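You operate a simulated robot arm through the tools that you are given. There is no shell and no other tool. Be economical: measure what you need, move in short steps, check, and stop when the job is done.

Carry out the task below with a simulated two-armed robot. There is one attempt and no reset: what you move stays moved.

JOB
Put the bench file on the glue bench top away on the layout bench top. Then fetch the step gauge and set it on the batten frame. Then take the tray rail on the board table top and put it away on the layout bench top. Then fetch the datum block and stand it on top of the grey pad. Then take the soap brush on the stop bench top and put it away on the clamp bench top. Do these in the order given. Set down upright: datum block.

Only the result counts: the job must be done as asked and must still hold three seconds after the hand-in. Knocking over, shifting, dropping, spilling or breaking anything else fails it.

ROBOT AND FRAMES
Two 7-joint arms with two-finger parallel grippers on one trunk, on a base that drives. Base frame: it is fixed to the floor where the robot stands at the start and does not move with it; the origin is under the middle of the robot, x ahead of it, y to its left, z up. Readings come in mm, degrees, newtons and seconds.
The left shoulder is at the start at [60, 143, 936], the right one opposite. Places, roughly: batten frame (18x15x2 cm) [-2100, 1800, 800]; bench file (23x3x5 cm) [800, 100, 900]; clamp bench top [-7800, -3300, 900]; datum block [-2750, 1750, 750]; grey pad (8x7x4 cm) [-2700, 1600, 800]; layout bench top [-1100, -2700, 900]; soap brush (4x4x13 cm) [-8300, -5900, 1000]; step gauge [750, 1250, 1000]; tray rail (17x6x4 cm) [-1600, 2000, 800]. Payload 1.57 kg a hand.
The tool frame of a hand sits at the grasp point between the pads (the TCP): z along the fingers, y along the line on which they close. The tips reach 30 mm beyond it. The gripper opens to 110 mm. The fingers are 24 mm wide and 12 mm thick; the gripper's body (48 by 112 mm) begins 78 mm behind the TCP.
Orientation is that of the tool frame in the base frame, as [roll, pitch, yaw] about the fixed x, y, z axes, in that order (R = Rz(yaw) Ry(pitch) Rx(roll)). With the fingers straight down and closing along the base's y, the tool's x points along the base's -x, its y along +y and its z along -z.

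CONTROLS
- The arms move only by the tool step_arm. It takes "left_plan", "right_plan" or both (then of equal length, played together; a hand with none holds still); each is a list of rows, each a list of 3 entries, a list of its own where there are three numbers: the turn, a rotation vector about the tool's x, y, z in rad, then the shift along the tool's x, y, z in mm, then the opening, from 0 (shut) to 1 (fully open). In form: [[[ax, ay, az], [x, y, z], hand], ...]. A call has 1 to 12 rows; each row is the pose to reach, as a shift and turn from the pose commanded when the call began, along the tool's axes at that moment. Each row takes 0.2 s and may step no farther than 50 mm and 8.6 degrees from the row before; otherwise, or with a gripper value out of range, the whole call is refused. A pose out of reach is approached as far as the arm can. The call stops where the force on the tool passes 40 N (or 10 N more than at its start, if that is more) or the arm is blocked; 0.2 s more then pass. Each finger travels about 45 mm/s and halts on what it meets, pressing with about 39 N; the grip force reading is that of the motor and also rises with nothing between the fingers. The clock runs only during rows and for 0.2 s after the last one: add rows that repeat a pose to give the fingers time. It gives the time, the measured TCP pose, the force on the tool (base axes), the opening and the grip force at its end, in the units of the frame above (readings bear some noise), with the torque about the TCP (base axes, N m) and any sound that the robot's microphone picked up, and new pictures: "views" is both (left out), scene, wrist or none (wrist: the cameras of the hands that moved).
- Cameras (640 x 400 px; columns grow to the right, rows downward): "scene" is now at [47, 23, 1550.8]; the picture's right is [0.29, -0.96, 0.00], its down [-0.69, -0.21, -0.69] and it looks along [0.66, 0.20, -0.72] (base axes); focal length 283 px, centre (320, 200). "left" rides on the left gripper at [70, -16, -141] in its tool frame; the picture's right is [0.23, 0.97, 0.00], its down [-0.85, 0.20, -0.48] and it looks along [-0.47, 0.11, 0.88] (tool axes); focal length 222 px, centre (320, 200). "right" rides on the right gripper at [70, 16, -141] in its tool frame; the picture's right is [-0.23, 0.97, 0.00], its down [-0.85, -0.20, -0.48] and it looks along [-0.47, -0.11, 0.88] (tool axes); focal length 222 px, centre (320, 200). There is no depth. A picture from a camera that has moved, and an enlarged one, comes with that camera's place and axes in the base frame and with its lens.
- raise_lower(by): slides the trunk up (or, below 0, down) by that many mm; the arms and the scene camera ride with it, the base frame stays. It gives what a move gives, with no picture.
- drive_base(legs): drives the robot by 1 to 6 legs, each [ahead, left, turn to the left] in mm, mm and degrees, along the robot's own axes; the way and the turn of a leg run together, so that a leg with both is an arc; at most 1500 mm and 180 degrees a leg. The arms and the cameras ride along, it lands a little off, and it stops where it bumps. It gives what a move gives, and a new picture of the scene camera.
- head_to(pan, tilt): turns the head with the scene camera to pan (to the left, within 86 degrees either way) and tilt (down, from -29 to 69), counted from straight ahead of the robot. It gives what a move gives, and a new picture of the scene camera.
- close_up(camera, box): a new picture of the part [left, top, right, bottom] of that camera's present view, enlarged. The clock stands still meanwhile.
- sign_off(): hands the job in; it is judged then, once.

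Go step by step. Nothing tells you exact positions but the pictures and the camera data: compare them with the known pose of the tool, close in by small moves and look again before you grip or let go. The budget is 165 turns and 260 pictures, counting those below and the enlarged ones. Unless the task says otherwise, let go and move clear before handing in.

The tools are called as name(argument=value, ...) on one line, values as JSON. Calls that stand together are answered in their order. step_arm: Moves the arms, as the interface text tells. Its arguments: {"type":"object","properties":{"left_plan":{"type":"array","items":{"type":"array"}},"right_plan":{"type":"array","items":{"type":"array"}},"views":{"type":"string","enum":["both","scene","wrist","none"]}},"required":[]} The other tools are called the same way: raise_lower (by) slides the trunk up or down; drive_base (legs) drives the base; head_to (pan, tilt) turns the head that bears the scene camera; close_up (camera, box) takes an enlarged picture of a part of a camera's view; sign_off () hands the job in.

At the start:

```text
time_s: 0.0
left_position: [515.6, 361.7, 1095.1]
left_ee_rot: [-180.0, 0.0, -180.0]
left_wrist_force: [-0.3, 1.3, -0.1]
left_torque: [0.01, 0.0, -0.02]
left_width: 109.9
left_grip_force: 0.0
right_position: [383.0, -75.0, 1105.9]
right_ee_rot: [179.9, 0.0, -180.0]
right_wrist_force: [0.9, 0.8, -0.4]
right_torque: [0.0, 0.01, 0.01]
right_width: 109.8
right_grip_force: 0.0
trunk travel left (down, up): [-535.0, 55.0]
robot x, y, heading: [1.7, -0.6, -0.1]
head pan, tilt: [16.7, 46.4]
```

scene: 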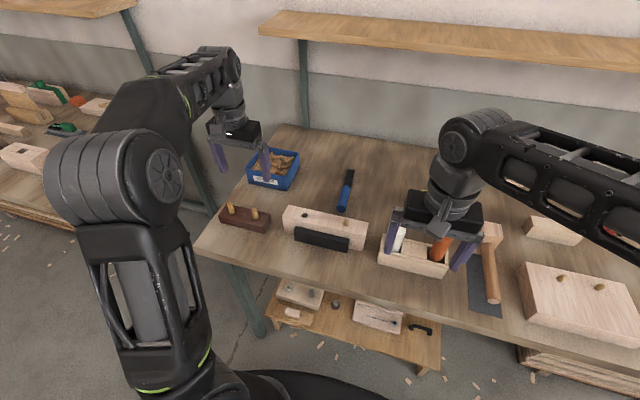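
right: 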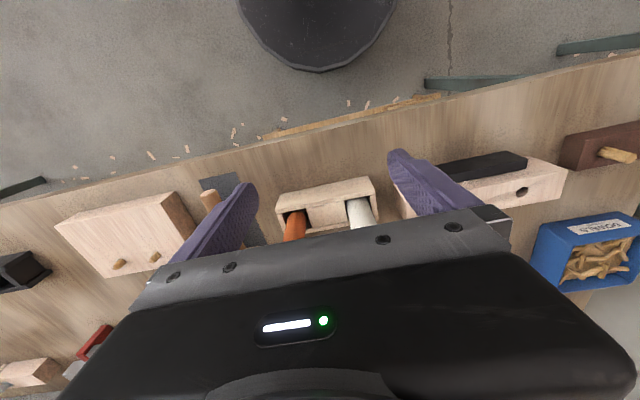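
left: 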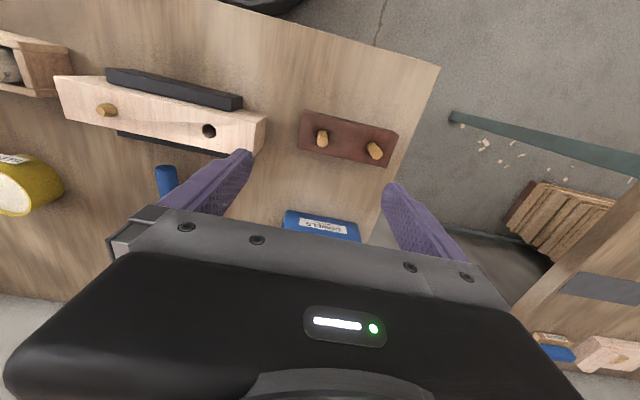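

I see the glue bench ahead, with a blue-handled tool near [815,148] that is probably the bench file. I'll enlarge that view first.

close_up(camera="scene", box=[240, 130, 440, 255])

head_to(pan=60, tilt=20)

head_to(pan=-60, tilt=20)

```text
3.20 times, centred on (340, 192) of scene
camera zoom: at [47.0, 23.0, 1550.8], right [0.29, -0.96, 0.0], down [-0.69, -0.21, -0.69], along [0.66, 0.2, -0.72], focal length 906 px, centre (256, 224)
```

zoom: 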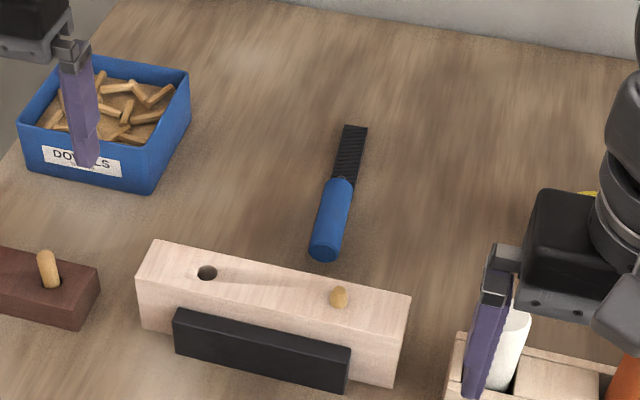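

```text
time_s: 1.1
left_position: [515.4, 360.5, 1095.2]
left_ee_rot: [179.9, -0.1, -180.0]
left_wrist_force: [0.7, 1.0, 0.7]
left_torque: [0.01, 0.01, -0.01]
left_width: 110.1
left_grip_force: 0.0
right_position: [383.5, -75.7, 1105.4]
right_ee_rot: [-179.9, -0.1, 180.0]
right_wrist_force: [-0.2, 0.1, -0.3]
right_torque: [0.0, -0.02, 0.02]
right_width: 110.0
right_grip_force: 0.0
trunk travel left (down, up): [-535.0, 55.0]
robot x, y, heading: [0.1, 0.3, -0.3]
head pan, tilt: [60.0, 20.0]
camera scene: at [16.8, 80.6, 1591.4], right [0.87, -0.5, 0.0], down [-0.17, -0.3, -0.94], along [0.47, 0.81, -0.34], focal length 283 px, centre (320, 200)
```

scene: 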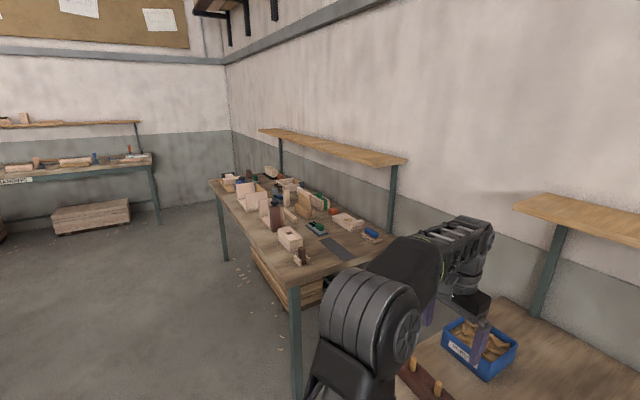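

```text
time_s: 3.1
left_position: [514.8, 360.4, 1094.6]
left_ee_rot: [-180.0, 0.0, -179.9]
left_wrist_force: [-0.1, -0.8, 0.3]
left_torque: [0.02, -0.02, -0.01]
left_width: 109.8
left_grip_force: 0.0
right_position: [383.0, -75.5, 1105.5]
right_ee_rot: [-180.0, 0.0, -180.0]
right_wrist_force: [0.5, 0.3, 1.0]
right_torque: [0.0, -0.01, -0.03]
right_width: 110.0
right_grip_force: 0.0
trunk travel left (down, up): [-535.0, 55.0]
robot x, y, heading: [-2.0, 3.1, 0.1]
head pan, tilt: [-60.0, 20.0]
camera scene: at [16.8, -80.6, 1591.4], right [-0.87, -0.5, 0.0], down [-0.17, 0.3, -0.94], along [0.47, -0.81, -0.34], focal length 283 px, centre (320, 200)
```

scene: 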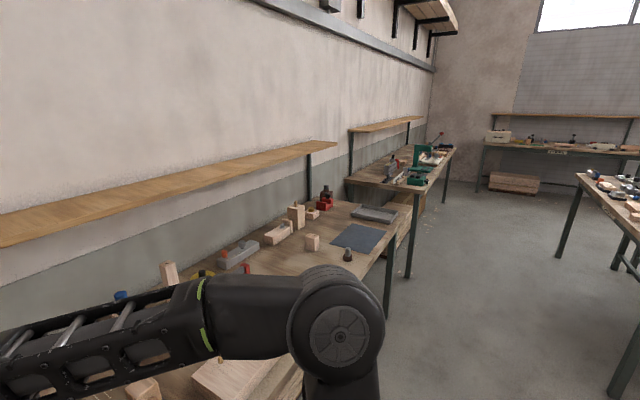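

The blue-handled file runs from about [702,141] to [926,156]. I'll drive in so the left hand can reach the handle.

drive_base(legs=[[85, -90, 0]])

head_to(pan=20, tilt=46)

```text
time_s: 4.3
left_position: [598.9, 273.0, 1094.4]
left_ee_rot: [179.9, 0.0, -179.8]
left_wrist_force: [-0.2, -0.3, 0.1]
left_torque: [0.02, 0.02, -0.03]
left_width: 109.8
left_grip_force: 0.0
right_position: [469.3, -164.1, 1105.5]
right_ee_rot: [179.8, 0.0, -179.8]
right_wrist_force: [1.7, -0.1, -0.4]
right_torque: [0.02, 0.01, 0.03]
right_width: 110.1
right_grip_force: 0.1
trunk travel left (down, up): [-535.0, 55.0]
robot x, y, heading: [81.7, -93.5, 0.3]
head pan, tilt: [-60.0, 20.0]
camera scene: at [101.9, -172.0, 1591.3], right [-0.86, -0.5, 0.0], down [-0.17, 0.3, -0.94], along [0.47, -0.81, -0.34], focal length 283 px, centre (320, 200)
```

scene: 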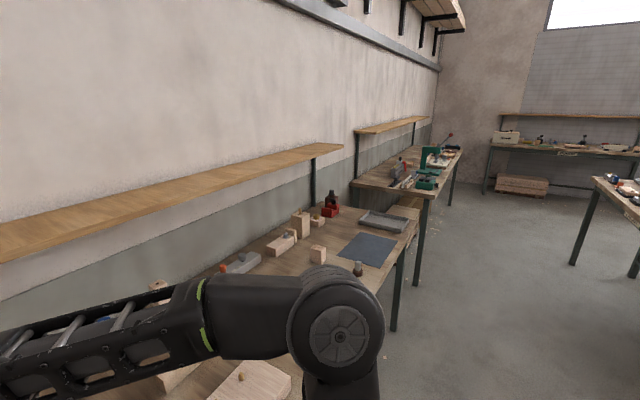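

```text
time_s: 5.9
left_position: [598.2, 273.0, 1094.8]
left_ee_rot: [180.0, 0.1, -179.8]
left_wrist_force: [-0.4, 0.4, 0.0]
left_torque: [0.04, -0.02, -0.01]
left_width: 109.9
left_grip_force: 0.1
right_position: [467.8, -164.1, 1105.8]
right_ee_rot: [-179.9, 0.0, -179.8]
right_wrist_force: [0.6, 0.3, 0.3]
right_torque: [-0.04, 0.02, 0.0]
right_width: 110.1
right_grip_force: 0.0
trunk travel left (down, up): [-535.0, 55.0]
robot x, y, heading: [80.9, -88.2, -0.0]
head pan, tilt: [20.0, 46.0]
camera scene: at [129.2, -62.4, 1551.4], right [0.35, -0.94, 0.0], down [-0.68, -0.25, -0.69], along [0.65, 0.24, -0.72], focal length 283 px, centre (320, 200)
```

scene: 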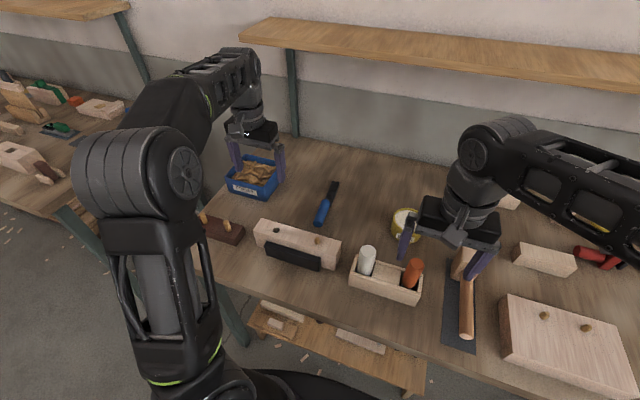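

The file is in view and clear, so I'm moving the left hand above the handle.

step_arm(left_plan=[[[0, 0, 0], [-30, -22, 15], 1], [[0, 0, 0], [-60, -45, 30], 1], [[0, 0, -0.02], [-90, -67, 50], 1], [[0, 0, -0.04], [-120, -90, 70], 1], [[0, 0, -0.06], [-145, -110, 90], 1], [[0, 0, -0.07], [-167, -125, 120], 1]])

```text
time_s: 7.3
left_position: [748.0, 132.8, 1001.2]
left_ee_rot: [179.2, 1.6, -177.7]
left_wrist_force: [-0.2, -0.8, 0.4]
left_torque: [0.12, 0.02, 0.01]
left_width: 110.0
left_grip_force: 0.1
left hand out of reach, approached as far as the arm can: row 4, 5, 6
right_position: [470.2, -168.4, 1103.6]
right_ee_rot: [179.8, -0.2, -179.9]
right_wrist_force: [0.9, -0.9, -0.9]
right_torque: [0.08, 0.08, 0.02]
right_width: 110.2
right_grip_force: 0.1
trunk travel left (down, up): [-535.0, 55.0]
robot x, y, heading: [85.0, -87.3, 0.4]
head pan, tilt: [20.0, 46.0]
camera scene: at [132.3, -67.8, 1551.3], right [0.35, -0.94, 0.0], down [-0.68, -0.25, -0.69], along [0.65, 0.24, -0.72], focal length 283 px, centre (320, 200)
camera left: at [672.5, 111.5, 1141.1], right [-0.27, 0.96, 0.01], down [0.83, 0.23, 0.51], along [0.49, 0.14, -0.86], focal length 222 px, centre (320, 200)
```

scene: 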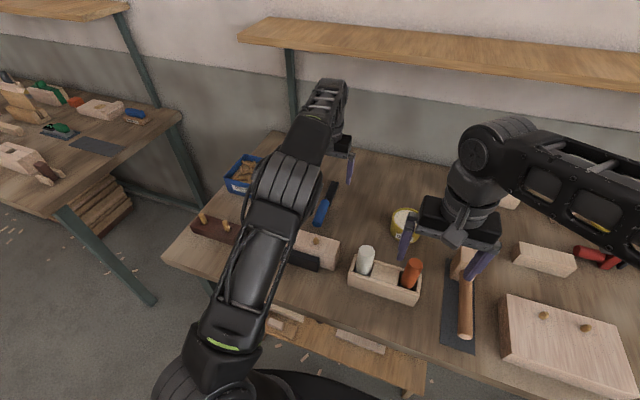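
left: 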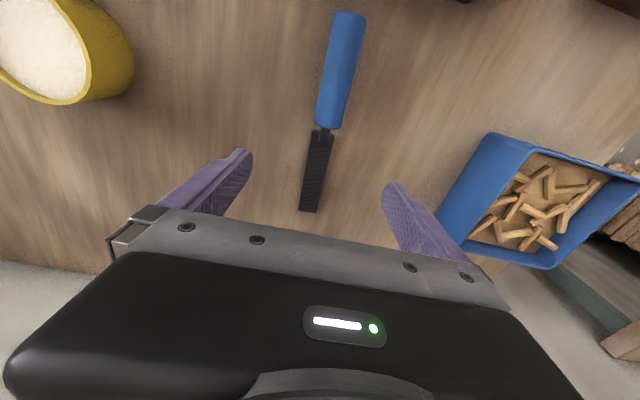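

Comparing both cameras, the bench surface is nearer z≈865 and the handle spans x≈635–735, y≈133. I'll bring the hand back over the handle.

step_arm(left_plan=[[[0, 0, 0], [25, 0, 5], 1], [[0, 0, 0], [50, -1, 15], 1], [[0, 0, 0], [50, -1, 15], 1]], views="wrist")

```text
time_s: 8.1
left_position: [694.9, 130.3, 984.2]
left_ee_rot: [180.0, 0.1, -175.8]
left_wrist_force: [0.1, -0.2, 0.6]
left_torque: [0.01, 0.02, 0.03]
left_width: 110.0
left_grip_force: 0.1
right_position: [467.6, -163.7, 1105.1]
right_ee_rot: [179.9, 0.1, -179.6]
right_wrist_force: [-0.4, 0.5, -0.6]
right_torque: [0.01, -0.02, -0.02]
right_width: 110.1
right_grip_force: 0.0
trunk travel left (down, up): [-535.0, 55.0]
robot x, y, heading: [80.1, -89.2, 0.3]
head pan, tilt: [20.0, 46.0]
camera left: at [625.0, 108.7, 1125.8], right [-0.3, 0.95, 0.0], down [0.84, 0.26, 0.48], along [0.46, 0.14, -0.88], focal length 222 px, centre (320, 200)
```

left: 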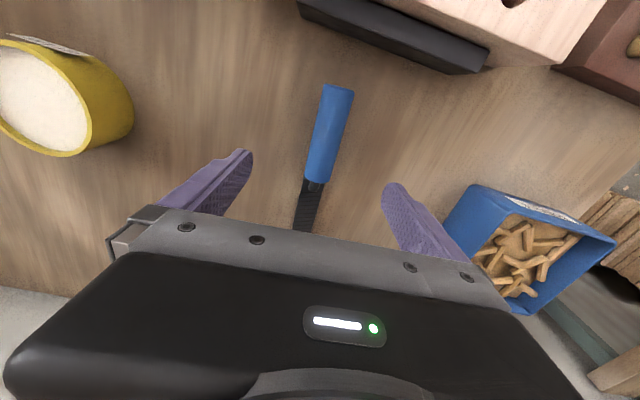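

The handle axis is at about y≈134. I'm descending with a force guard.

step_arm(left_plan=[[[0, 0, 0], [-5, 4, 35], 1], [[0, 0, 0], [-5, 4, 60], 1], [[0, 0, 0], [-5, 4, 78], 1]], views="wrist")

```text
time_s: 8.9
left_position: [697.9, 135.9, 906.7]
left_ee_rot: [180.0, 0.1, -175.8]
left_wrist_force: [0.0, -0.1, 0.6]
left_torque: [0.0, 0.02, 0.04]
left_width: 110.1
left_grip_force: 0.1
right_position: [467.2, -164.1, 1105.7]
right_ee_rot: [-180.0, -0.1, -179.7]
right_wrist_force: [0.0, 0.4, -0.3]
right_torque: [0.02, 0.03, 0.04]
right_width: 110.1
right_grip_force: 0.2
trunk travel left (down, up): [-535.0, 55.0]
robot x, y, heading: [82.6, -92.8, 0.0]
head pan, tilt: [20.0, 46.0]
camera left: at [629.4, 114.5, 1048.5], right [-0.3, 0.95, 0.0], down [0.84, 0.26, 0.48], along [0.46, 0.14, -0.88], focal length 222 px, centre (320, 200)
```

left: 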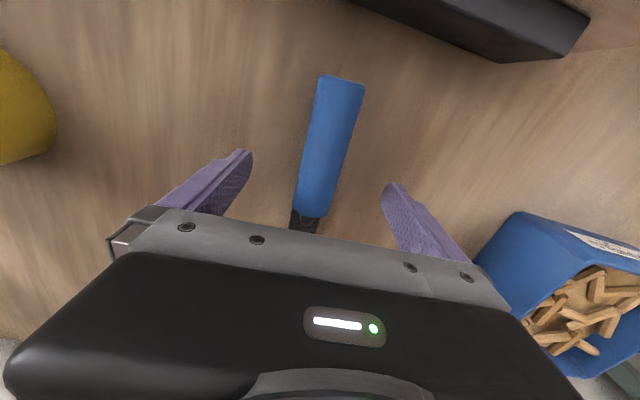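

The handle sits between the fingers. I'll lower a little more and close.

step_arm(left_plan=[[[0, 0, 0], [0, 0, 5], 1], [[0, 0, 0], [0, 0, 10], 1], [[0, 0, 0], [0, 0, 10], 0.6], [[0, 0, 0], [0, 0, 10], 0.2], [[0, 0, 0], [0, 0, 10], 0], [[0, 0, 0], [0, 0, 10], 0], [[0, 0, 0], [0, 0, 10], 0], [[0, 0, 0], [0, 0, 10], 0]], views="wrist")

```text
time_s: 10.7
left_position: [699.4, 133.9, 896.6]
left_ee_rot: [179.9, -0.1, -175.8]
left_wrist_force: [-0.3, -1.4, 0.8]
left_torque: [-0.11, -0.17, -0.17]
left_width: 29.2
left_grip_force: 23.1
right_position: [466.5, -163.2, 1103.9]
right_ee_rot: [179.9, 0.0, -179.8]
right_wrist_force: [0.2, -0.1, 0.6]
right_torque: [0.02, -0.02, 0.0]
right_width: 110.4
right_grip_force: 0.0
trunk travel left (down, up): [-535.0, 55.0]
robot x, y, heading: [84.1, -89.6, 0.1]
head pan, tilt: [20.0, 46.0]
camera left: at [630.4, 112.6, 1038.2], right [-0.3, 0.95, 0.0], down [0.84, 0.26, 0.48], along [0.46, 0.14, -0.88], focal length 222 px, centre (320, 200)
```

left: 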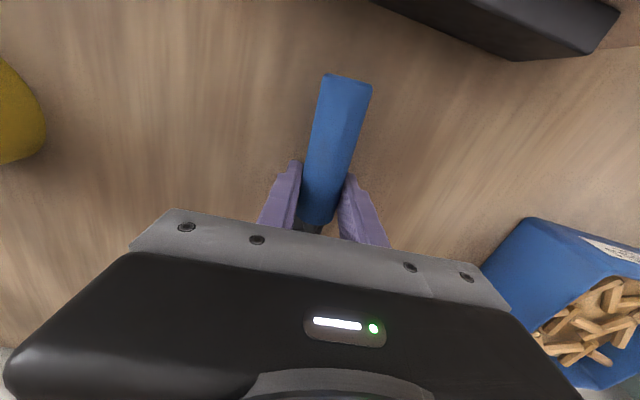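

Gripped (29 mm). I'm lifting and pulling back.

step_arm(left_plan=[[[0, 0, 0], [0, 0, -30], 0], [[0, 0, 0], [0, 0, -75], 0], [[0, 0, 0], [0, 0, -120], 0], [[0, 0, 0], [0, 0, -165], 0], [[0, 0, 0], [30, 0, -190], 0], [[0, 0, 0], [70, 10, -210], 0], [[0, 0, 0], [110, 20, -220], 0], [[0, 0, 0], [150, 30, -220], 0], [[0, 0, 0], [150, 30, -220], 0]])

head_to(pan=-86, tilt=20)

```text
time_s: 12.7
left_position: [546.5, 147.3, 1116.2]
left_ee_rot: [179.9, -0.2, -175.7]
left_wrist_force: [0.7, -0.6, -2.5]
left_torque: [-0.11, 0.19, -0.23]
left_width: 28.9
left_grip_force: 38.3
left hand out of reach, approached as far as the arm can: row 4, 5, 6, 7
right_position: [467.2, -164.9, 1105.0]
right_ee_rot: [179.8, 0.1, -179.8]
right_wrist_force: [0.9, 0.2, 0.5]
right_torque: [0.03, -0.01, 0.01]
right_width: 110.1
right_grip_force: 0.1
trunk travel left (down, up): [-535.0, 55.0]
robot x, y, heading: [81.5, -90.2, 0.2]
head pan, tilt: [20.0, 46.0]
camera scene: at [129.9, -63.7, 1551.3], right [0.35, -0.94, 0.0], down [-0.68, -0.25, -0.69], along [0.65, 0.24, -0.72], focal length 283 px, centre (320, 200)
camera left: at [476.8, 124.6, 1258.2], right [-0.3, 0.95, 0.0], down [0.84, 0.26, 0.48], along [0.46, 0.14, -0.88], focal length 222 px, centre (320, 200)
```

scene: 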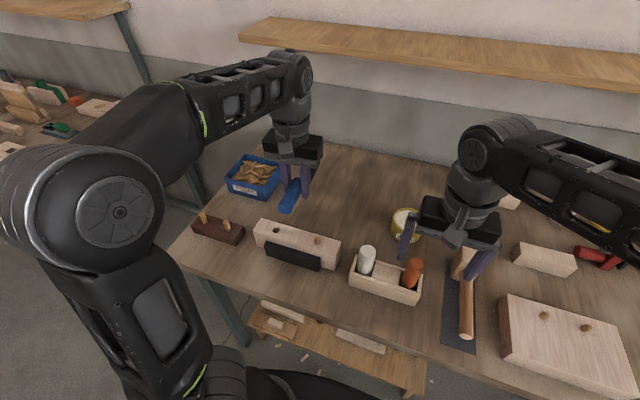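
left: 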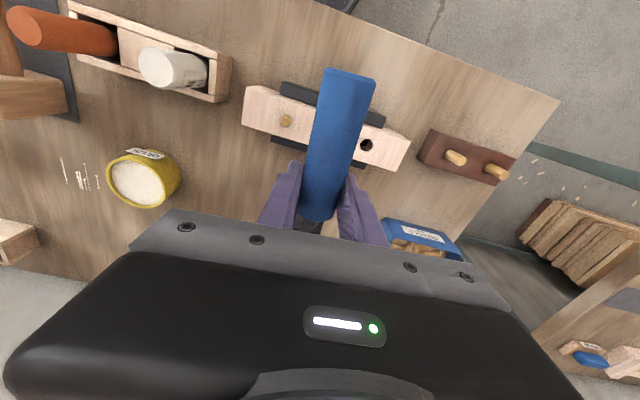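

```text
time_s: 14.5
left_position: [546.9, 147.4, 1116.1]
left_ee_rot: [179.9, 0.0, -175.7]
left_wrist_force: [0.6, 0.0, -3.3]
left_torque: [-0.21, 0.14, -0.21]
left_width: 28.6
left_grip_force: 38.7
right_position: [466.8, -163.4, 1105.9]
right_ee_rot: [180.0, 0.0, -179.9]
right_wrist_force: [-0.5, -1.2, -0.4]
right_torque: [0.01, 0.02, 0.0]
right_width: 109.9
right_grip_force: 0.0
trunk travel left (down, up): [-535.0, 55.0]
robot x, y, heading: [83.1, -90.2, 0.2]
head pan, tilt: [-85.9, 20.0]
camera scene: at [60.9, -182.9, 1591.4], right [-1.0, -0.08, 0.0], down [-0.03, 0.34, -0.94], along [0.07, -0.94, -0.34], focal length 283 px, centre (320, 200)
```

scene: 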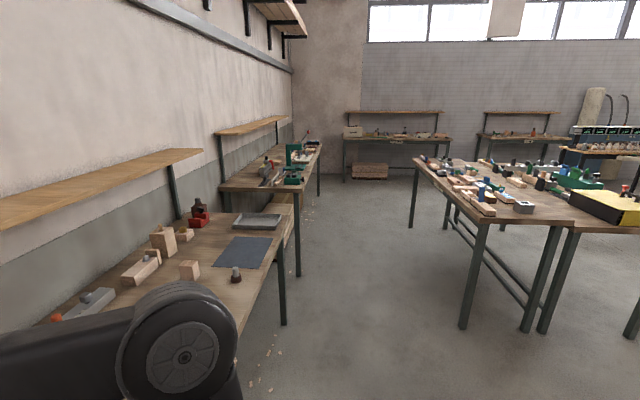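

The file is secure. The long table to the right, with corners near [-800,-1920] and [-890,-3900], should be the layout bench. I'll back away, turn and drive there.

drive_base(legs=[[-400, 0, 0], [0, 0, -90], [1400, 0, 0]])

head_to(pan=-35, tilt=30)

```text
time_s: 27.2
left_position: [-86.8, -1915.3, 1115.7]
left_ee_rot: [180.0, 0.1, 93.8]
left_wrist_force: [-0.5, -0.2, -1.7]
left_torque: [0.22, -0.03, -0.02]
left_width: 29.3
left_grip_force: 38.3
right_position: [-396.1, -1834.1, 1105.7]
right_ee_rot: [-180.0, 0.0, 89.7]
right_wrist_force: [-0.1, -1.2, 0.4]
right_torque: [0.01, -0.02, 0.01]
right_width: 109.9
right_grip_force: 0.1
trunk travel left (down, up): [-535.0, 55.0]
robot x, y, heading: [-317.7, -1450.5, -90.1]
head pan, tilt: [-85.9, 20.0]
camera scene: at [-412.0, -1428.1, 1591.4], right [-0.07, 1.0, 0.0], down [0.34, 0.02, -0.94], along [-0.94, -0.06, -0.34], focal length 283 px, centre (320, 200)
```

scene: 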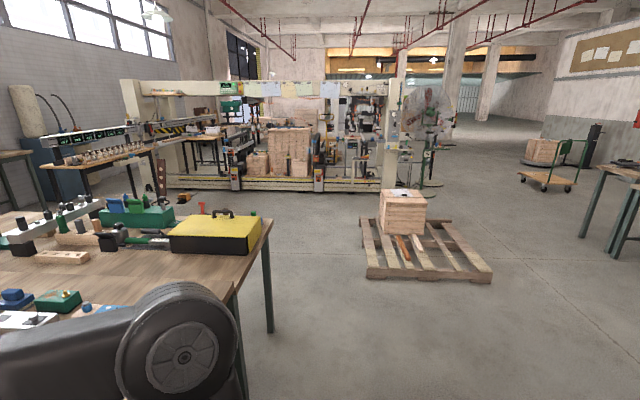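

```text
time_s: 28.4
left_position: [-84.9, -1915.5, 1117.2]
left_ee_rot: [-180.0, -0.1, 93.8]
left_wrist_force: [-0.8, -0.1, -1.8]
left_torque: [0.16, 0.04, -0.02]
left_width: 29.0
left_grip_force: 39.1
right_position: [-396.9, -1834.9, 1105.8]
right_ee_rot: [180.0, 0.1, 89.7]
right_wrist_force: [-0.3, 0.0, -0.5]
right_torque: [0.0, 0.02, -0.01]
right_width: 109.9
right_grip_force: 0.0
trunk travel left (down, up): [-535.0, 55.0]
robot x, y, heading: [-314.9, -1450.0, -90.1]
head pan, tilt: [-35.0, 30.0]
camera scene: at [-371.4, -1495.4, 1575.4], right [-0.82, 0.58, 0.0], down [0.29, 0.41, -0.87], along [-0.5, -0.71, -0.5], focal length 283 px, centre (320, 200)
```

scene: 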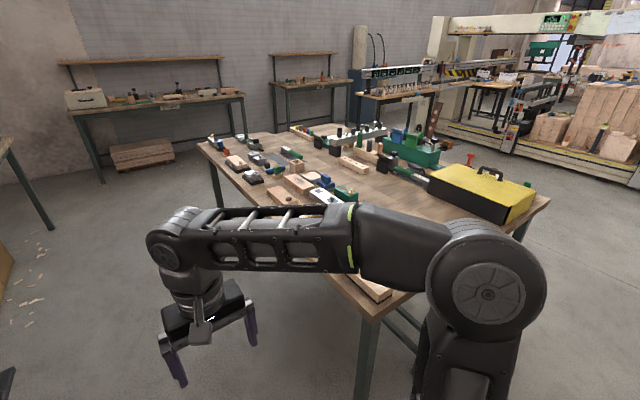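

The layout bench is the nearer half, x≈-820…-1400, y≈-1870…-3700. I'll drive along it looking for free space.

drive_base(legs=[[700, 0, 0]])

head_to(pan=-70, tilt=35)

```text
time_s: 32.3
left_position: [-104.4, -2623.7, 1117.0]
left_ee_rot: [180.0, 0.0, 92.7]
left_wrist_force: [-1.4, -0.9, -3.5]
left_torque: [0.16, 0.03, -0.02]
left_width: 28.7
left_grip_force: 38.9
right_position: [-415.1, -2536.5, 1105.1]
right_ee_rot: [180.0, 0.1, 88.6]
right_wrist_force: [-0.7, 0.0, -0.4]
right_torque: [0.0, -0.01, -0.01]
right_width: 110.1
right_grip_force: 0.1
trunk travel left (down, up): [-535.0, 55.0]
robot x, y, heading: [-328.7, -2151.7, -91.3]
head pan, tilt: [-35.0, 30.0]
camera scene: at [-382.0, -2198.2, 1575.3], right [-0.81, 0.59, 0.0], down [0.3, 0.4, -0.87], along [-0.51, -0.7, -0.5], focal length 283 px, centre (320, 200)
```

scene: 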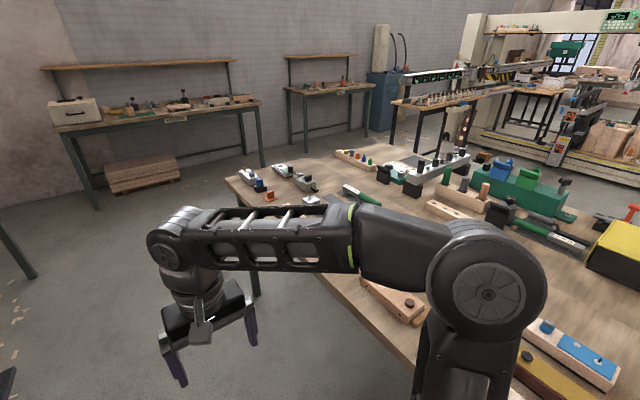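

```text
time_s: 33.3
left_position: [-105.2, -2623.4, 1116.8]
left_ee_rot: [-180.0, 0.0, 92.7]
left_wrist_force: [-1.0, -0.1, -2.7]
left_torque: [0.19, 0.04, -0.01]
left_width: 29.1
left_grip_force: 38.9
right_position: [-414.3, -2535.2, 1106.1]
right_ee_rot: [180.0, 0.1, 88.6]
right_wrist_force: [0.4, -0.2, 0.3]
right_torque: [-0.01, 0.02, 0.0]
right_width: 109.9
right_grip_force: 0.1
trunk travel left (down, up): [-535.0, 55.0]
robot x, y, heading: [-327.8, -2153.0, -91.2]
head pan, tilt: [-70.0, 35.0]
camera scene: at [-411.8, -2152.9, 1567.6], right [-0.32, 0.95, 0.0], down [0.54, 0.18, -0.82], along [-0.78, -0.26, -0.57], focal length 283 px, centre (320, 200)
```

scene: 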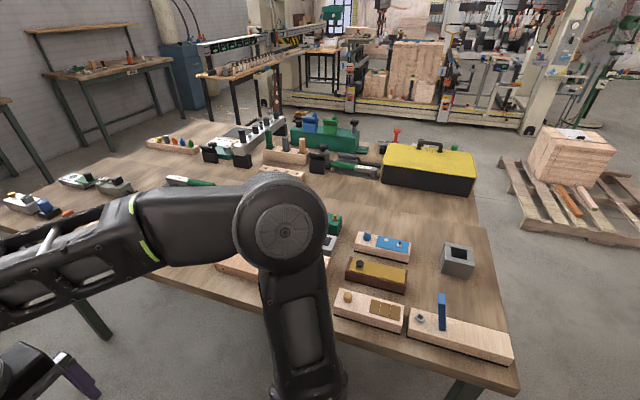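

I'll drive a bit farther and turn to face the bench.

drive_base(legs=[[500, 0, 0], [0, 0, -88.7]])

head_to(pan=0, tilt=40)

```text
time_s: 40.0
left_position: [-803.9, -2889.9, 1116.7]
left_ee_rot: [180.0, 0.0, 3.9]
left_wrist_force: [-0.6, 0.0, -2.6]
left_torque: [0.0, -0.2, 0.02]
left_width: 29.0
left_grip_force: 38.8
right_position: [-722.2, -2579.4, 1105.8]
right_ee_rot: [-180.0, 0.0, -0.2]
right_wrist_force: [0.0, -0.2, -0.5]
right_torque: [0.0, 0.0, -0.02]
right_width: 110.0
right_grip_force: 0.0
trunk travel left (down, up): [-535.0, 55.0]
robot x, y, heading: [-341.5, -2654.2, 180.0]
head pan, tilt: [-70.0, 35.0]
camera scene: at [-339.5, -2573.0, 1567.6], right [0.94, 0.34, 0.0], down [0.2, -0.54, -0.82], along [-0.28, 0.77, -0.57], focal length 283 px, centre (320, 200)
```

scene: 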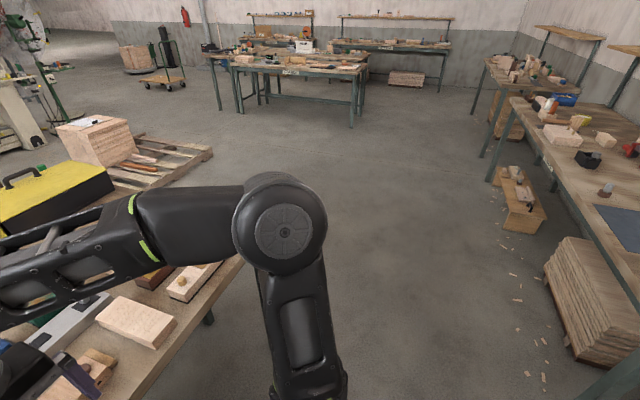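

```text
time_s: 41.4
left_position: [-802.9, -2889.7, 1115.8]
left_ee_rot: [-180.0, 0.0, 3.9]
left_wrist_force: [-0.4, -0.2, -3.7]
left_torque: [0.04, -0.19, -0.01]
left_width: 29.2
left_grip_force: 38.8
right_position: [-721.7, -2580.2, 1105.2]
right_ee_rot: [180.0, 0.0, -0.2]
right_wrist_force: [0.1, -0.2, -0.2]
right_torque: [-0.04, 0.03, -0.01]
right_width: 109.8
right_grip_force: 0.1
trunk travel left (down, up): [-535.0, 55.0]
robot x, y, heading: [-334.8, -2656.2, 180.1]
head pan, tilt: [0.0, 40.0]
camera scene: at [-394.5, -2655.7, 1560.0], right [0.0, 1.0, 0.0], down [0.64, 0.0, -0.77], along [-0.77, 0.0, -0.64], focal length 283 px, centre (320, 200)
```

scene: 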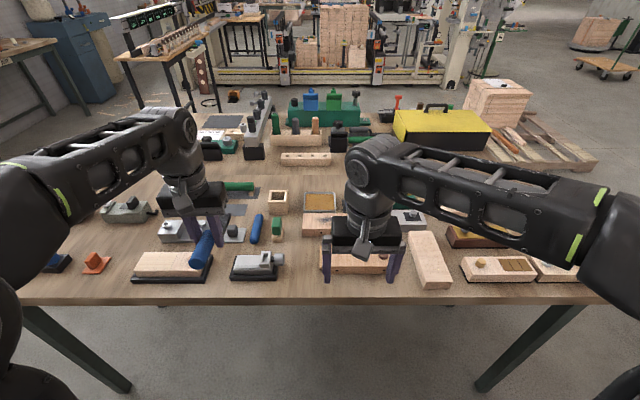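

The bench is cluttered, so I'll zoom in to find a free strip.

close_up(camera="scene", box=[60, 165, 360, 310])

close_up(camera="scene", box=[320, 165, 640, 310])

head_to(pan=50, tilt=40)

```text
2.13 times, centred on (210, 238) of scene
camera zoom: at [-394.5, -2655.7, 1560.0], right [0.0, 1.0, 0.0], down [0.64, 0.0, -0.77], along [-0.77, 0.0, -0.64], focal length 604 px, centre (555, 120)
```

zoom: 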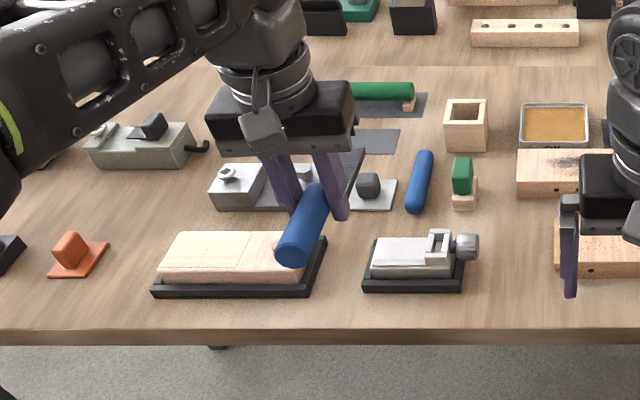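

```text
2.00 times, centred on (480, 238) of scene
camera zoom: at [-394.5, -2655.7, 1560.0], right [0.0, 1.0, 0.0], down [0.64, 0.0, -0.77], along [-0.77, 0.0, -0.64], focal length 566 px, centre (0, 125)
```

zoom: 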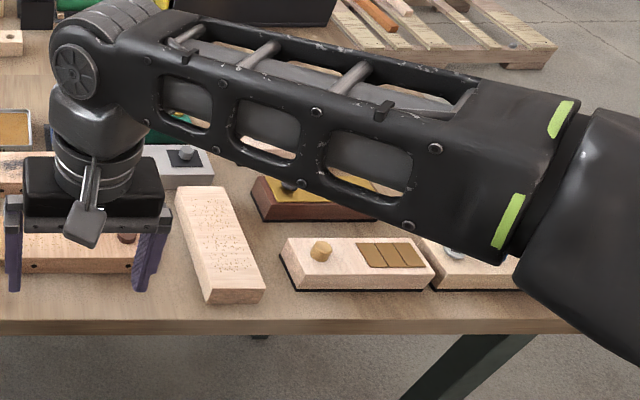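

```text
time_s: 42.6
left_position: [-803.2, -2889.9, 1116.5]
left_ee_rot: [180.0, 0.0, 3.9]
left_wrist_force: [-0.5, -0.2, -3.0]
left_torque: [-0.05, -0.21, 0.01]
left_width: 29.0
left_grip_force: 38.7
right_position: [-722.3, -2578.9, 1105.3]
right_ee_rot: [180.0, -0.1, -0.1]
right_wrist_force: [0.0, 0.0, -1.2]
right_torque: [0.01, 0.0, 0.02]
right_width: 110.3
right_grip_force: 0.1
trunk travel left (down, up): [-535.0, 55.0]
robot x, y, heading: [-339.7, -2655.5, 180.0]
head pan, tilt: [50.0, 40.0]
camera scene: at [-364.3, -2720.9, 1560.0], right [-0.76, 0.64, 0.0], down [0.41, 0.49, -0.77], along [-0.49, -0.59, -0.64], focal length 283 px, centre (320, 200)
```

scene: 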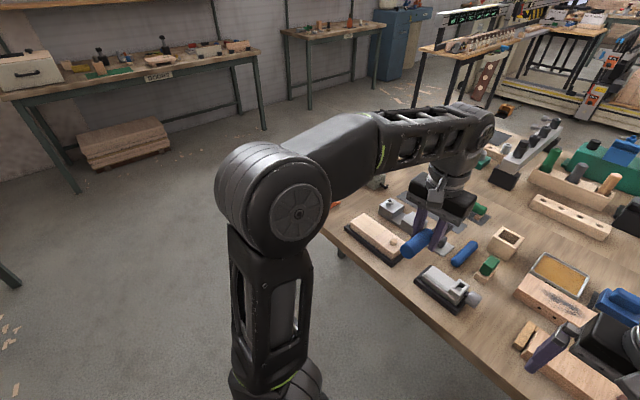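

There seems to be more open space toward the bench's -y end, so I'll shift left and look there.

drive_base(legs=[[0, 500, 0]])

head_to(pan=5, tilt=42)

```text
time_s: 45.6
left_position: [-794.2, -3408.3, 1117.6]
left_ee_rot: [-180.0, 0.0, 5.0]
left_wrist_force: [-0.2, -0.4, -3.1]
left_torque: [0.04, -0.16, -0.06]
left_width: 29.3
left_grip_force: 38.8
right_position: [-719.1, -3096.0, 1107.2]
right_ee_rot: [-180.0, 0.1, 1.0]
right_wrist_force: [-1.5, 0.1, -0.4]
right_torque: [0.01, 0.0, 0.0]
right_width: 110.2
right_grip_force: 0.1
trunk travel left (down, up): [-535.0, 55.0]
robot x, y, heading: [-333.5, -3163.0, -178.7]
head pan, tilt: [50.0, 40.0]
camera scene: at [-358.7, -3229.4, 1560.0], right [-0.78, 0.63, 0.0], down [0.4, 0.5, -0.77], along [-0.48, -0.6, -0.64], focal length 283 px, centre (320, 200)
```

scene: 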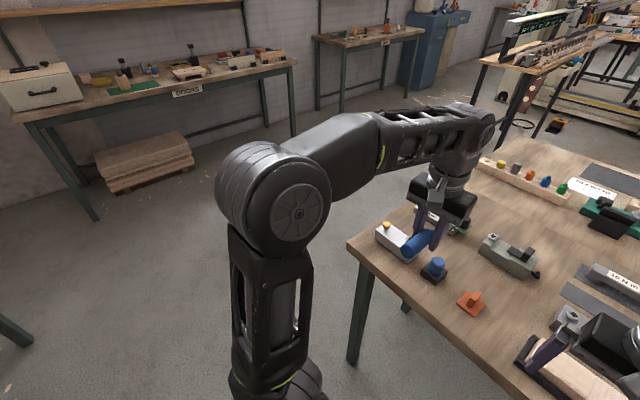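

```text
time_s: 46.7
left_position: [-793.5, -3406.4, 1117.3]
left_ee_rot: [179.9, 0.1, 5.2]
left_wrist_force: [0.5, -0.4, -3.2]
left_torque: [0.0, -0.22, 0.01]
left_width: 28.9
left_grip_force: 38.5
right_position: [-718.5, -3094.4, 1106.2]
right_ee_rot: [-180.0, 0.0, 1.0]
right_wrist_force: [0.2, -0.4, 0.0]
right_torque: [-0.03, 0.01, 0.01]
right_width: 110.1
right_grip_force: 0.0
trunk travel left (down, up): [-535.0, 55.0]
robot x, y, heading: [-335.0, -3162.4, -179.2]
head pan, tilt: [5.0, 42.0]
camera scene: at [-388.4, -3171.3, 1557.1], right [-0.11, 0.99, 0.0], down [0.67, 0.07, -0.74], along [-0.74, -0.08, -0.67], focal length 283 px, centre (320, 200)
```

scene: 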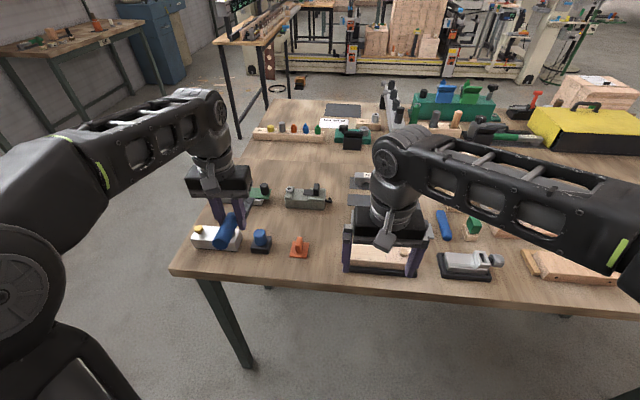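

close_up(camera="scene", box=[160, 130, 400, 300])

```text
2.35 times, centred on (280, 215) of scene
camera zoom: at [-388.4, -3171.3, 1557.1], right [-0.11, 0.99, 0.0], down [0.67, 0.07, -0.74], along [-0.74, -0.08, -0.67], focal length 666 px, centre (414, 165)
```

zoom: 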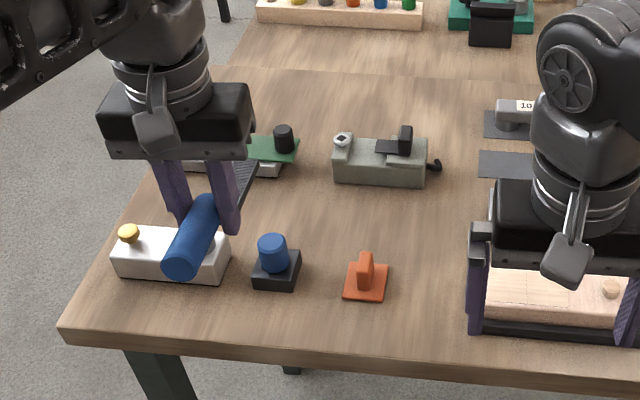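

Good: there's a free patch with the surface at about z≈900, x -1075…-815, y -3250…-3155, between the orange tool and the sander. I'll shift right 150 mm to line up the left arm.

drive_base(legs=[[0, -150, 0]])

```text
time_s: 48.0
left_position: [-797.7, -3257.4, 1117.2]
left_ee_rot: [-180.0, 0.1, 4.8]
left_wrist_force: [0.0, 0.1, -2.9]
left_torque: [-0.04, -0.17, 0.06]
left_width: 28.8
left_grip_force: 38.9
right_position: [-721.8, -2944.2, 1105.0]
right_ee_rot: [179.9, 0.1, 0.8]
right_wrist_force: [0.3, 0.2, 1.0]
right_torque: [-0.02, 0.02, -0.03]
right_width: 110.2
right_grip_force: 0.0
trunk travel left (down, up): [-535.0, 55.0]
robot x, y, heading: [-337.5, -3012.8, -179.0]
head pan, tilt: [5.0, 42.0]
camera scene: at [-391.0, -3021.6, 1557.1], right [-0.1, 0.99, 0.0], down [0.67, 0.07, -0.74], along [-0.74, -0.08, -0.67], focal length 283 px, centre (320, 200)
```

scene: 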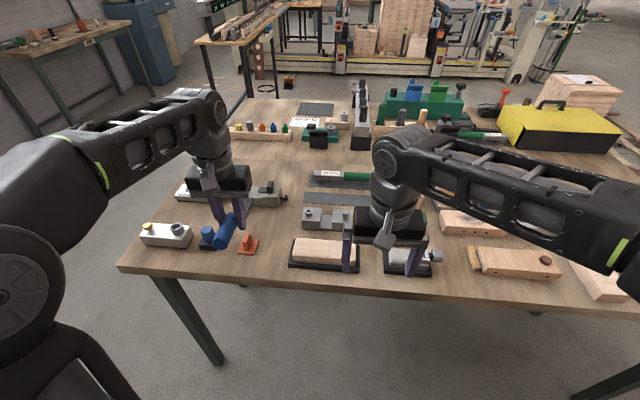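

step_arm(left_plan=[[[0, 0, 0.04], [-30, -20, 15], 0], [[0, 0, 0.084], [-60, -40, 40], 0], [[0, 0, 0.084], [-85, -55, 65], 0], [[0, 0, 0.084], [-102, -63, 87], 0], [[0, 0, 0.084], [-102, -63, 87], 0]])

```text
time_s: 49.2
left_position: [-903.3, -3203.0, 1028.1]
left_ee_rot: [-179.9, 0.0, 0.1]
left_wrist_force: [0.5, 1.2, -2.5]
left_torque: [-0.01, -0.22, 0.02]
left_width: 28.8
left_grip_force: 38.8
right_position: [-720.5, -2946.6, 1105.1]
right_ee_rot: [-180.0, 0.0, 0.9]
right_wrist_force: [0.3, 0.2, -0.2]
right_torque: [-0.04, -0.01, 0.02]
right_width: 109.9
right_grip_force: 0.1
trunk travel left (down, up): [-535.0, 55.0]
robot x, y, heading: [-336.9, -3016.4, -179.4]
head pan, tilt: [5.0, 42.0]
camera scene: at [-390.7, -3023.3, 1557.1], right [-0.1, 0.99, 0.0], down [0.67, 0.07, -0.74], along [-0.74, -0.08, -0.67], focal length 283 px, centre (320, 200)
camera left: at [-835.0, -3186.4, 1170.2], right [0.23, -0.97, 0.0], down [-0.85, -0.2, 0.48], along [-0.47, -0.11, -0.88], focal length 222 px, centre (320, 200)
```

scene: 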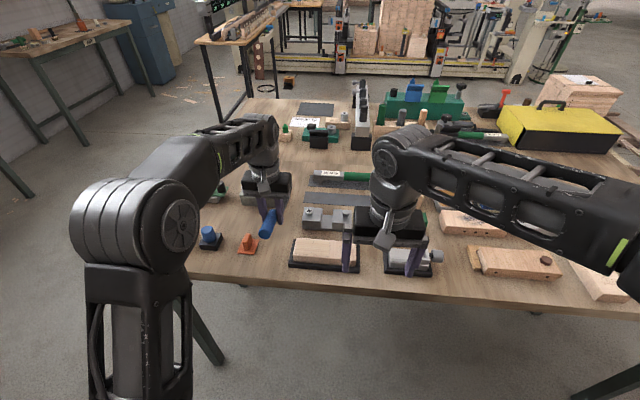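
left: 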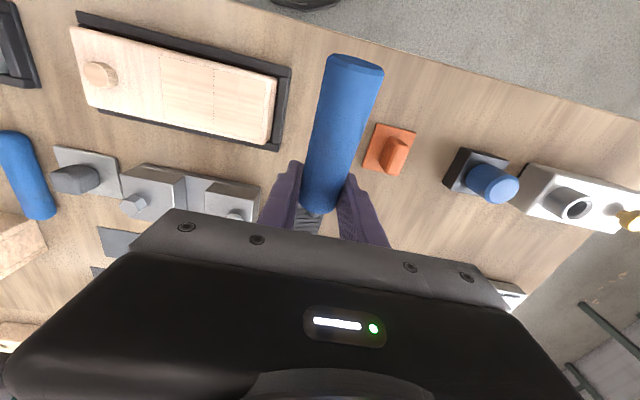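

The gap is clear on both sides (y -3260…-3156). I'm lowering the file with small shifts.

step_arm(left_plan=[[[0, 0, 0], [3, 4, 30], 0], [[0, 0, 0], [3, 4, 60], 0], [[0, 0, 0], [3, 4, 78], 0], [[0, 0, 0], [3, 4, 83], 0], [[0, 0, 0], [3, 4, 86], 0], [[0, 0, 0], [3, 4, 86], 0]])

```text
time_s: 50.6
left_position: [-899.4, -3208.1, 943.4]
left_ee_rot: [-180.0, 0.0, 0.1]
left_wrist_force: [2.3, 1.2, 6.2]
left_torque: [0.11, 0.97, -0.24]
left_width: 28.8
left_grip_force: 39.1
right_position: [-720.2, -2945.8, 1105.4]
right_ee_rot: [179.9, 0.1, 0.9]
right_wrist_force: [0.7, -0.3, -0.4]
right_torque: [-0.01, -0.03, 0.0]
right_width: 109.9
right_grip_force: 0.0
trunk travel left (down, up): [-535.0, 55.0]
robot x, y, heading: [-336.9, -3013.2, -179.0]
head pan, tilt: [5.0, 42.0]
camera scene: at [-389.7, -3022.8, 1557.1], right [-0.1, 0.99, 0.0], down [0.67, 0.07, -0.74], along [-0.74, -0.08, -0.67], focal length 283 px, centre (320, 200)
camera left: at [-831.6, -3191.3, 1085.1], right [0.23, -0.97, 0.0], down [-0.85, -0.2, 0.48], along [-0.47, -0.11, -0.88], focal length 222 px, centre (320, 200)
```

scene: 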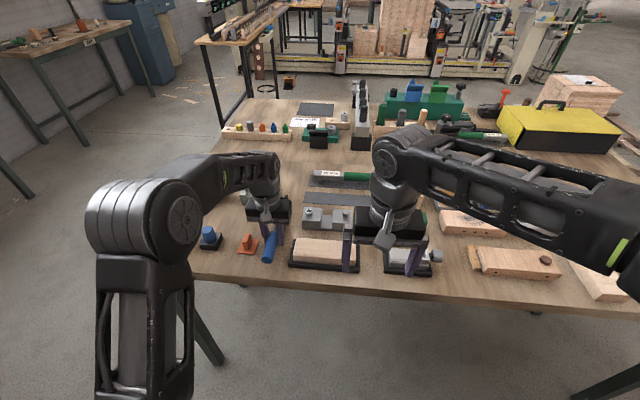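
left: 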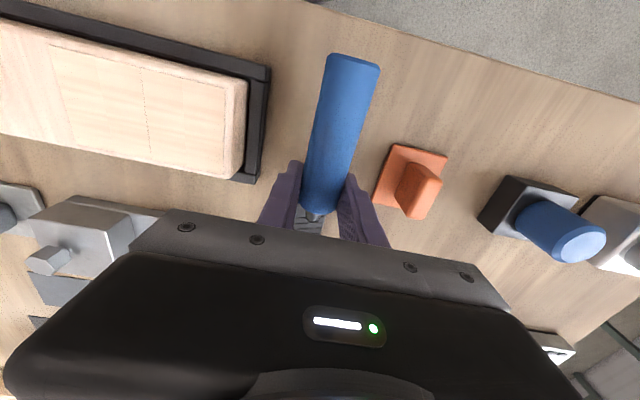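

The tip is starting to touch. I'll lower a few mm more.

step_arm(left_plan=[[[0, 0, 0], [0, 0, 3], 0], [[0, 0, 0], [0, 0, 6], 0], [[0, 0, 0], [0, 0, 8], 0]], views="wrist")

```text
time_s: 51.5
left_position: [-900.0, -3207.5, 936.3]
left_ee_rot: [180.0, 0.1, 0.1]
left_wrist_force: [2.4, 0.4, 8.5]
left_torque: [0.02, 0.58, -0.02]
left_width: 29.1
left_grip_force: 39.0
right_position: [-720.9, -2945.4, 1106.3]
right_ee_rot: [-179.9, 0.1, 0.8]
right_wrist_force: [0.5, 0.6, -0.3]
right_torque: [0.0, 0.03, 0.01]
right_width: 110.1
right_grip_force: 0.1
trunk travel left (down, up): [-535.0, 55.0]
robot x, y, heading: [-334.2, -3014.8, -179.0]
head pan, tilt: [5.0, 42.0]
camera left: at [-831.2, -3191.6, 1077.9], right [0.23, -0.97, 0.0], down [-0.85, -0.2, 0.48], along [-0.47, -0.11, -0.88], focal length 222 px, centre (320, 200)
```

left: 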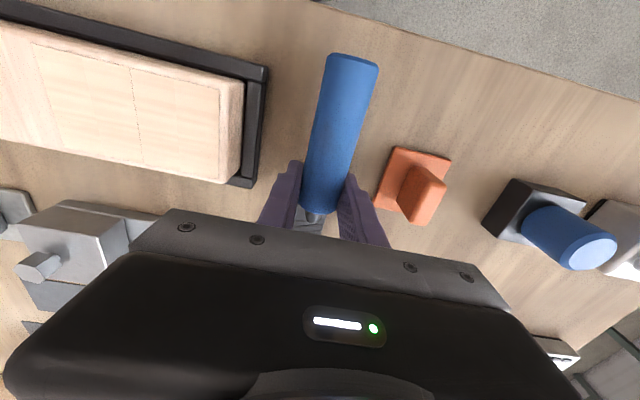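

step_arm(left_plan=[[[0, 0, 0], [0, 0, 2], 0], [[0, 0, 0], [0, 0, 4], 0], [[0, 0, 0], [0, 0, 6], 0]], views="none")

```text
time_s: 52.2
left_position: [-898.3, -3207.8, 932.6]
left_ee_rot: [179.9, 0.2, 0.1]
left_wrist_force: [5.6, 0.9, 34.6]
left_torque: [0.16, 0.65, -0.26]
left_width: 29.4
left_grip_force: 39.1
right_position: [-718.7, -2943.6, 1106.2]
right_ee_rot: [179.9, 0.2, 0.8]
right_wrist_force: [0.4, -0.4, 0.9]
right_torque: [0.0, 0.0, 0.0]
right_width: 110.0
right_grip_force: 0.2
trunk travel left (down, up): [-535.0, 55.0]
robot x, y, heading: [-338.3, -3014.5, -179.2]
head pan, tilt: [5.0, 42.0]
```

It's fully seated. I'll relieve the force, open modestly and rise.

step_arm(left_plan=[[[0, 0, 0], [0, 0, -3], 0], [[0, 0, 0], [0, 0, -3], 0.3], [[0, 0, 0], [0, 0, -3], 0.45], [[0, 0, 0], [0, 0, -3], 0.45], [[0, 0, 0], [0, 0, -3], 0.45], [[0, 0, 0], [0, 0, -40], 0.45], [[0, 0, 0], [0, 0, -80], 0.45], [[0, 0, 0], [0, 0, -125], 0.45]])

```text
time_s: 54.0
left_position: [-898.5, -3210.4, 1052.6]
left_ee_rot: [-180.0, 0.0, 0.1]
left_wrist_force: [-0.8, -1.1, 0.1]
left_torque: [0.01, 0.09, -0.02]
left_width: 49.6
left_grip_force: 0.1
right_position: [-720.8, -2944.6, 1106.2]
right_ee_rot: [-179.9, 0.1, 1.0]
right_wrist_force: [0.5, 0.0, -0.1]
right_torque: [-0.02, -0.01, 0.03]
right_width: 110.1
right_grip_force: 0.0
trunk travel left (down, up): [-535.0, 55.0]
robot x, y, heading: [-335.3, -3017.1, -178.9]
head pan, tilt: [5.0, 42.0]
camera scene: at [-390.2, -3023.0, 1557.1], right [-0.1, 0.99, 0.0], down [0.67, 0.07, -0.74], along [-0.74, -0.08, -0.67], focal length 283 px, centre (320, 200)
camera left: at [-829.8, -3194.5, 1194.8], right [0.23, -0.97, 0.0], down [-0.85, -0.2, 0.48], along [-0.47, -0.11, -0.88], focal length 222 px, centre (320, 200)
```

scene: 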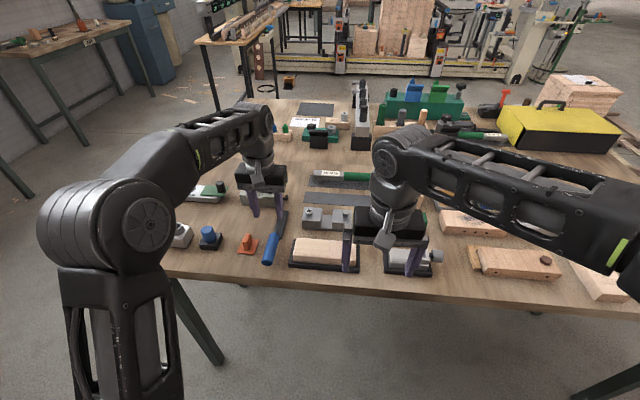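
left: 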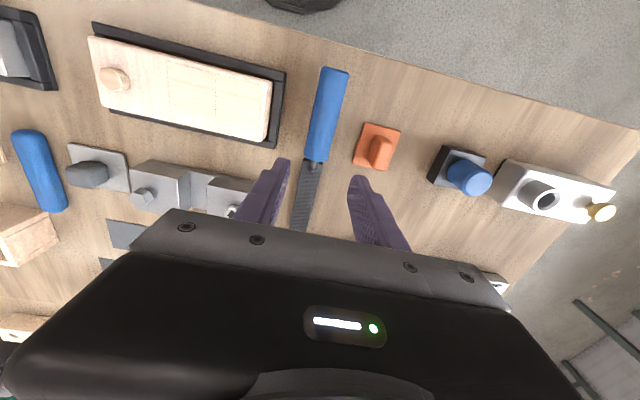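

The file is down cleanly. I'll retract the left hand, turn to +y and head back toward the step gauge near [750,1250].

step_arm(left_plan=[[[0, 0, 0], [40, 0, -30], 0.5], [[0, 0, 0], [85, 10, -50], 0.5], [[0, 0, 0], [130, 20, -60], 0.5], [[0, 0, 0], [170, 30, -60], 0.5]], views="none")

drive_base(legs=[[-60, 0, 0], [0, 0, -91], [1500, 0, 0], [1500, 0, 0], [700, 0, 0]])

head_to(pan=-45, tilt=25)

```text
refused: row 2 steps farther than a row can; nothing moved
```

```text
time_s: 76.3
left_position: [-273.7, 1226.6, 1051.8]
left_ee_rot: [179.9, 0.0, -93.9]
left_wrist_force: [0.2, 0.1, 0.4]
left_torque: [-0.03, 0.0, 0.03]
left_width: 49.4
left_grip_force: 0.0
right_position: [-20.7, 1030.5, 1105.9]
right_ee_rot: [-180.0, 0.1, -93.1]
right_wrist_force: [-0.1, 0.1, 0.8]
right_torque: [0.01, 0.02, -0.01]
right_width: 110.1
right_grip_force: 0.1
trunk travel left (down, up): [-535.0, 55.0]
robot x, y, heading: [-114.0, 652.1, 86.6]
head pan, tilt: [5.0, 42.0]
camera scene: at [-121.7, 706.3, 1557.0], right [1.0, 0.03, 0.0], down [0.02, -0.67, -0.74], along [-0.02, 0.74, -0.67], focal length 283 px, centre (320, 200)
```

scene: 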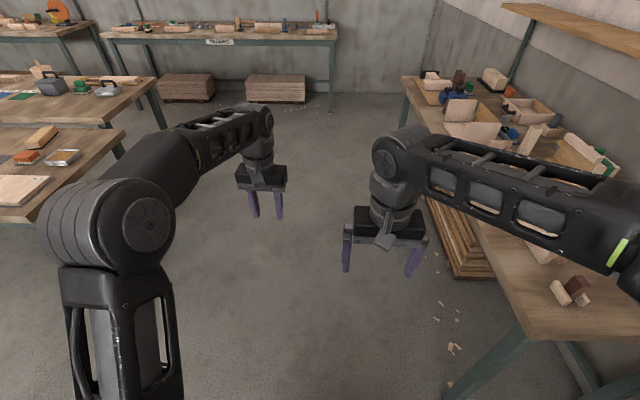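

```text
time_s: 77.5
left_position: [-274.0, 1225.9, 1051.9]
left_ee_rot: [-179.9, 0.0, -94.0]
left_wrist_force: [0.1, 0.4, 0.2]
left_torque: [0.01, 0.0, 0.0]
left_width: 49.2
left_grip_force: 0.0
right_position: [-20.7, 1029.7, 1105.3]
right_ee_rot: [180.0, 0.0, -93.0]
right_wrist_force: [0.0, -0.3, 0.0]
right_torque: [-0.02, -0.02, 0.0]
right_width: 110.0
right_grip_force: 0.0
trunk travel left (down, up): [-535.0, 55.0]
robot x, y, heading: [-117.1, 653.4, 86.8]
head pan, tilt: [-45.0, 25.0]
camera scene: at [-50.5, 683.6, 1583.3], right [0.67, -0.74, 0.0], down [-0.31, -0.28, -0.91], along [0.67, 0.61, -0.42], focal length 283 px, centre (320, 200)
```

scene: 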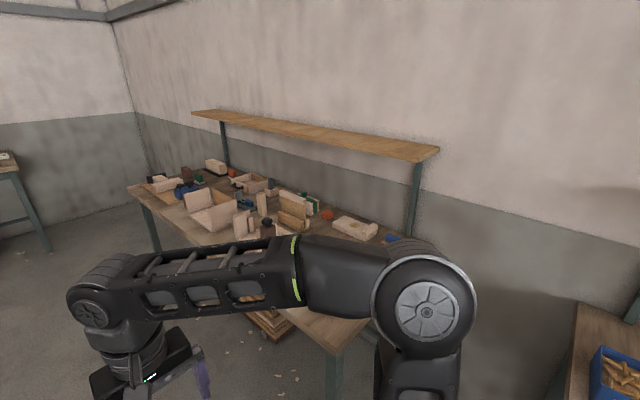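

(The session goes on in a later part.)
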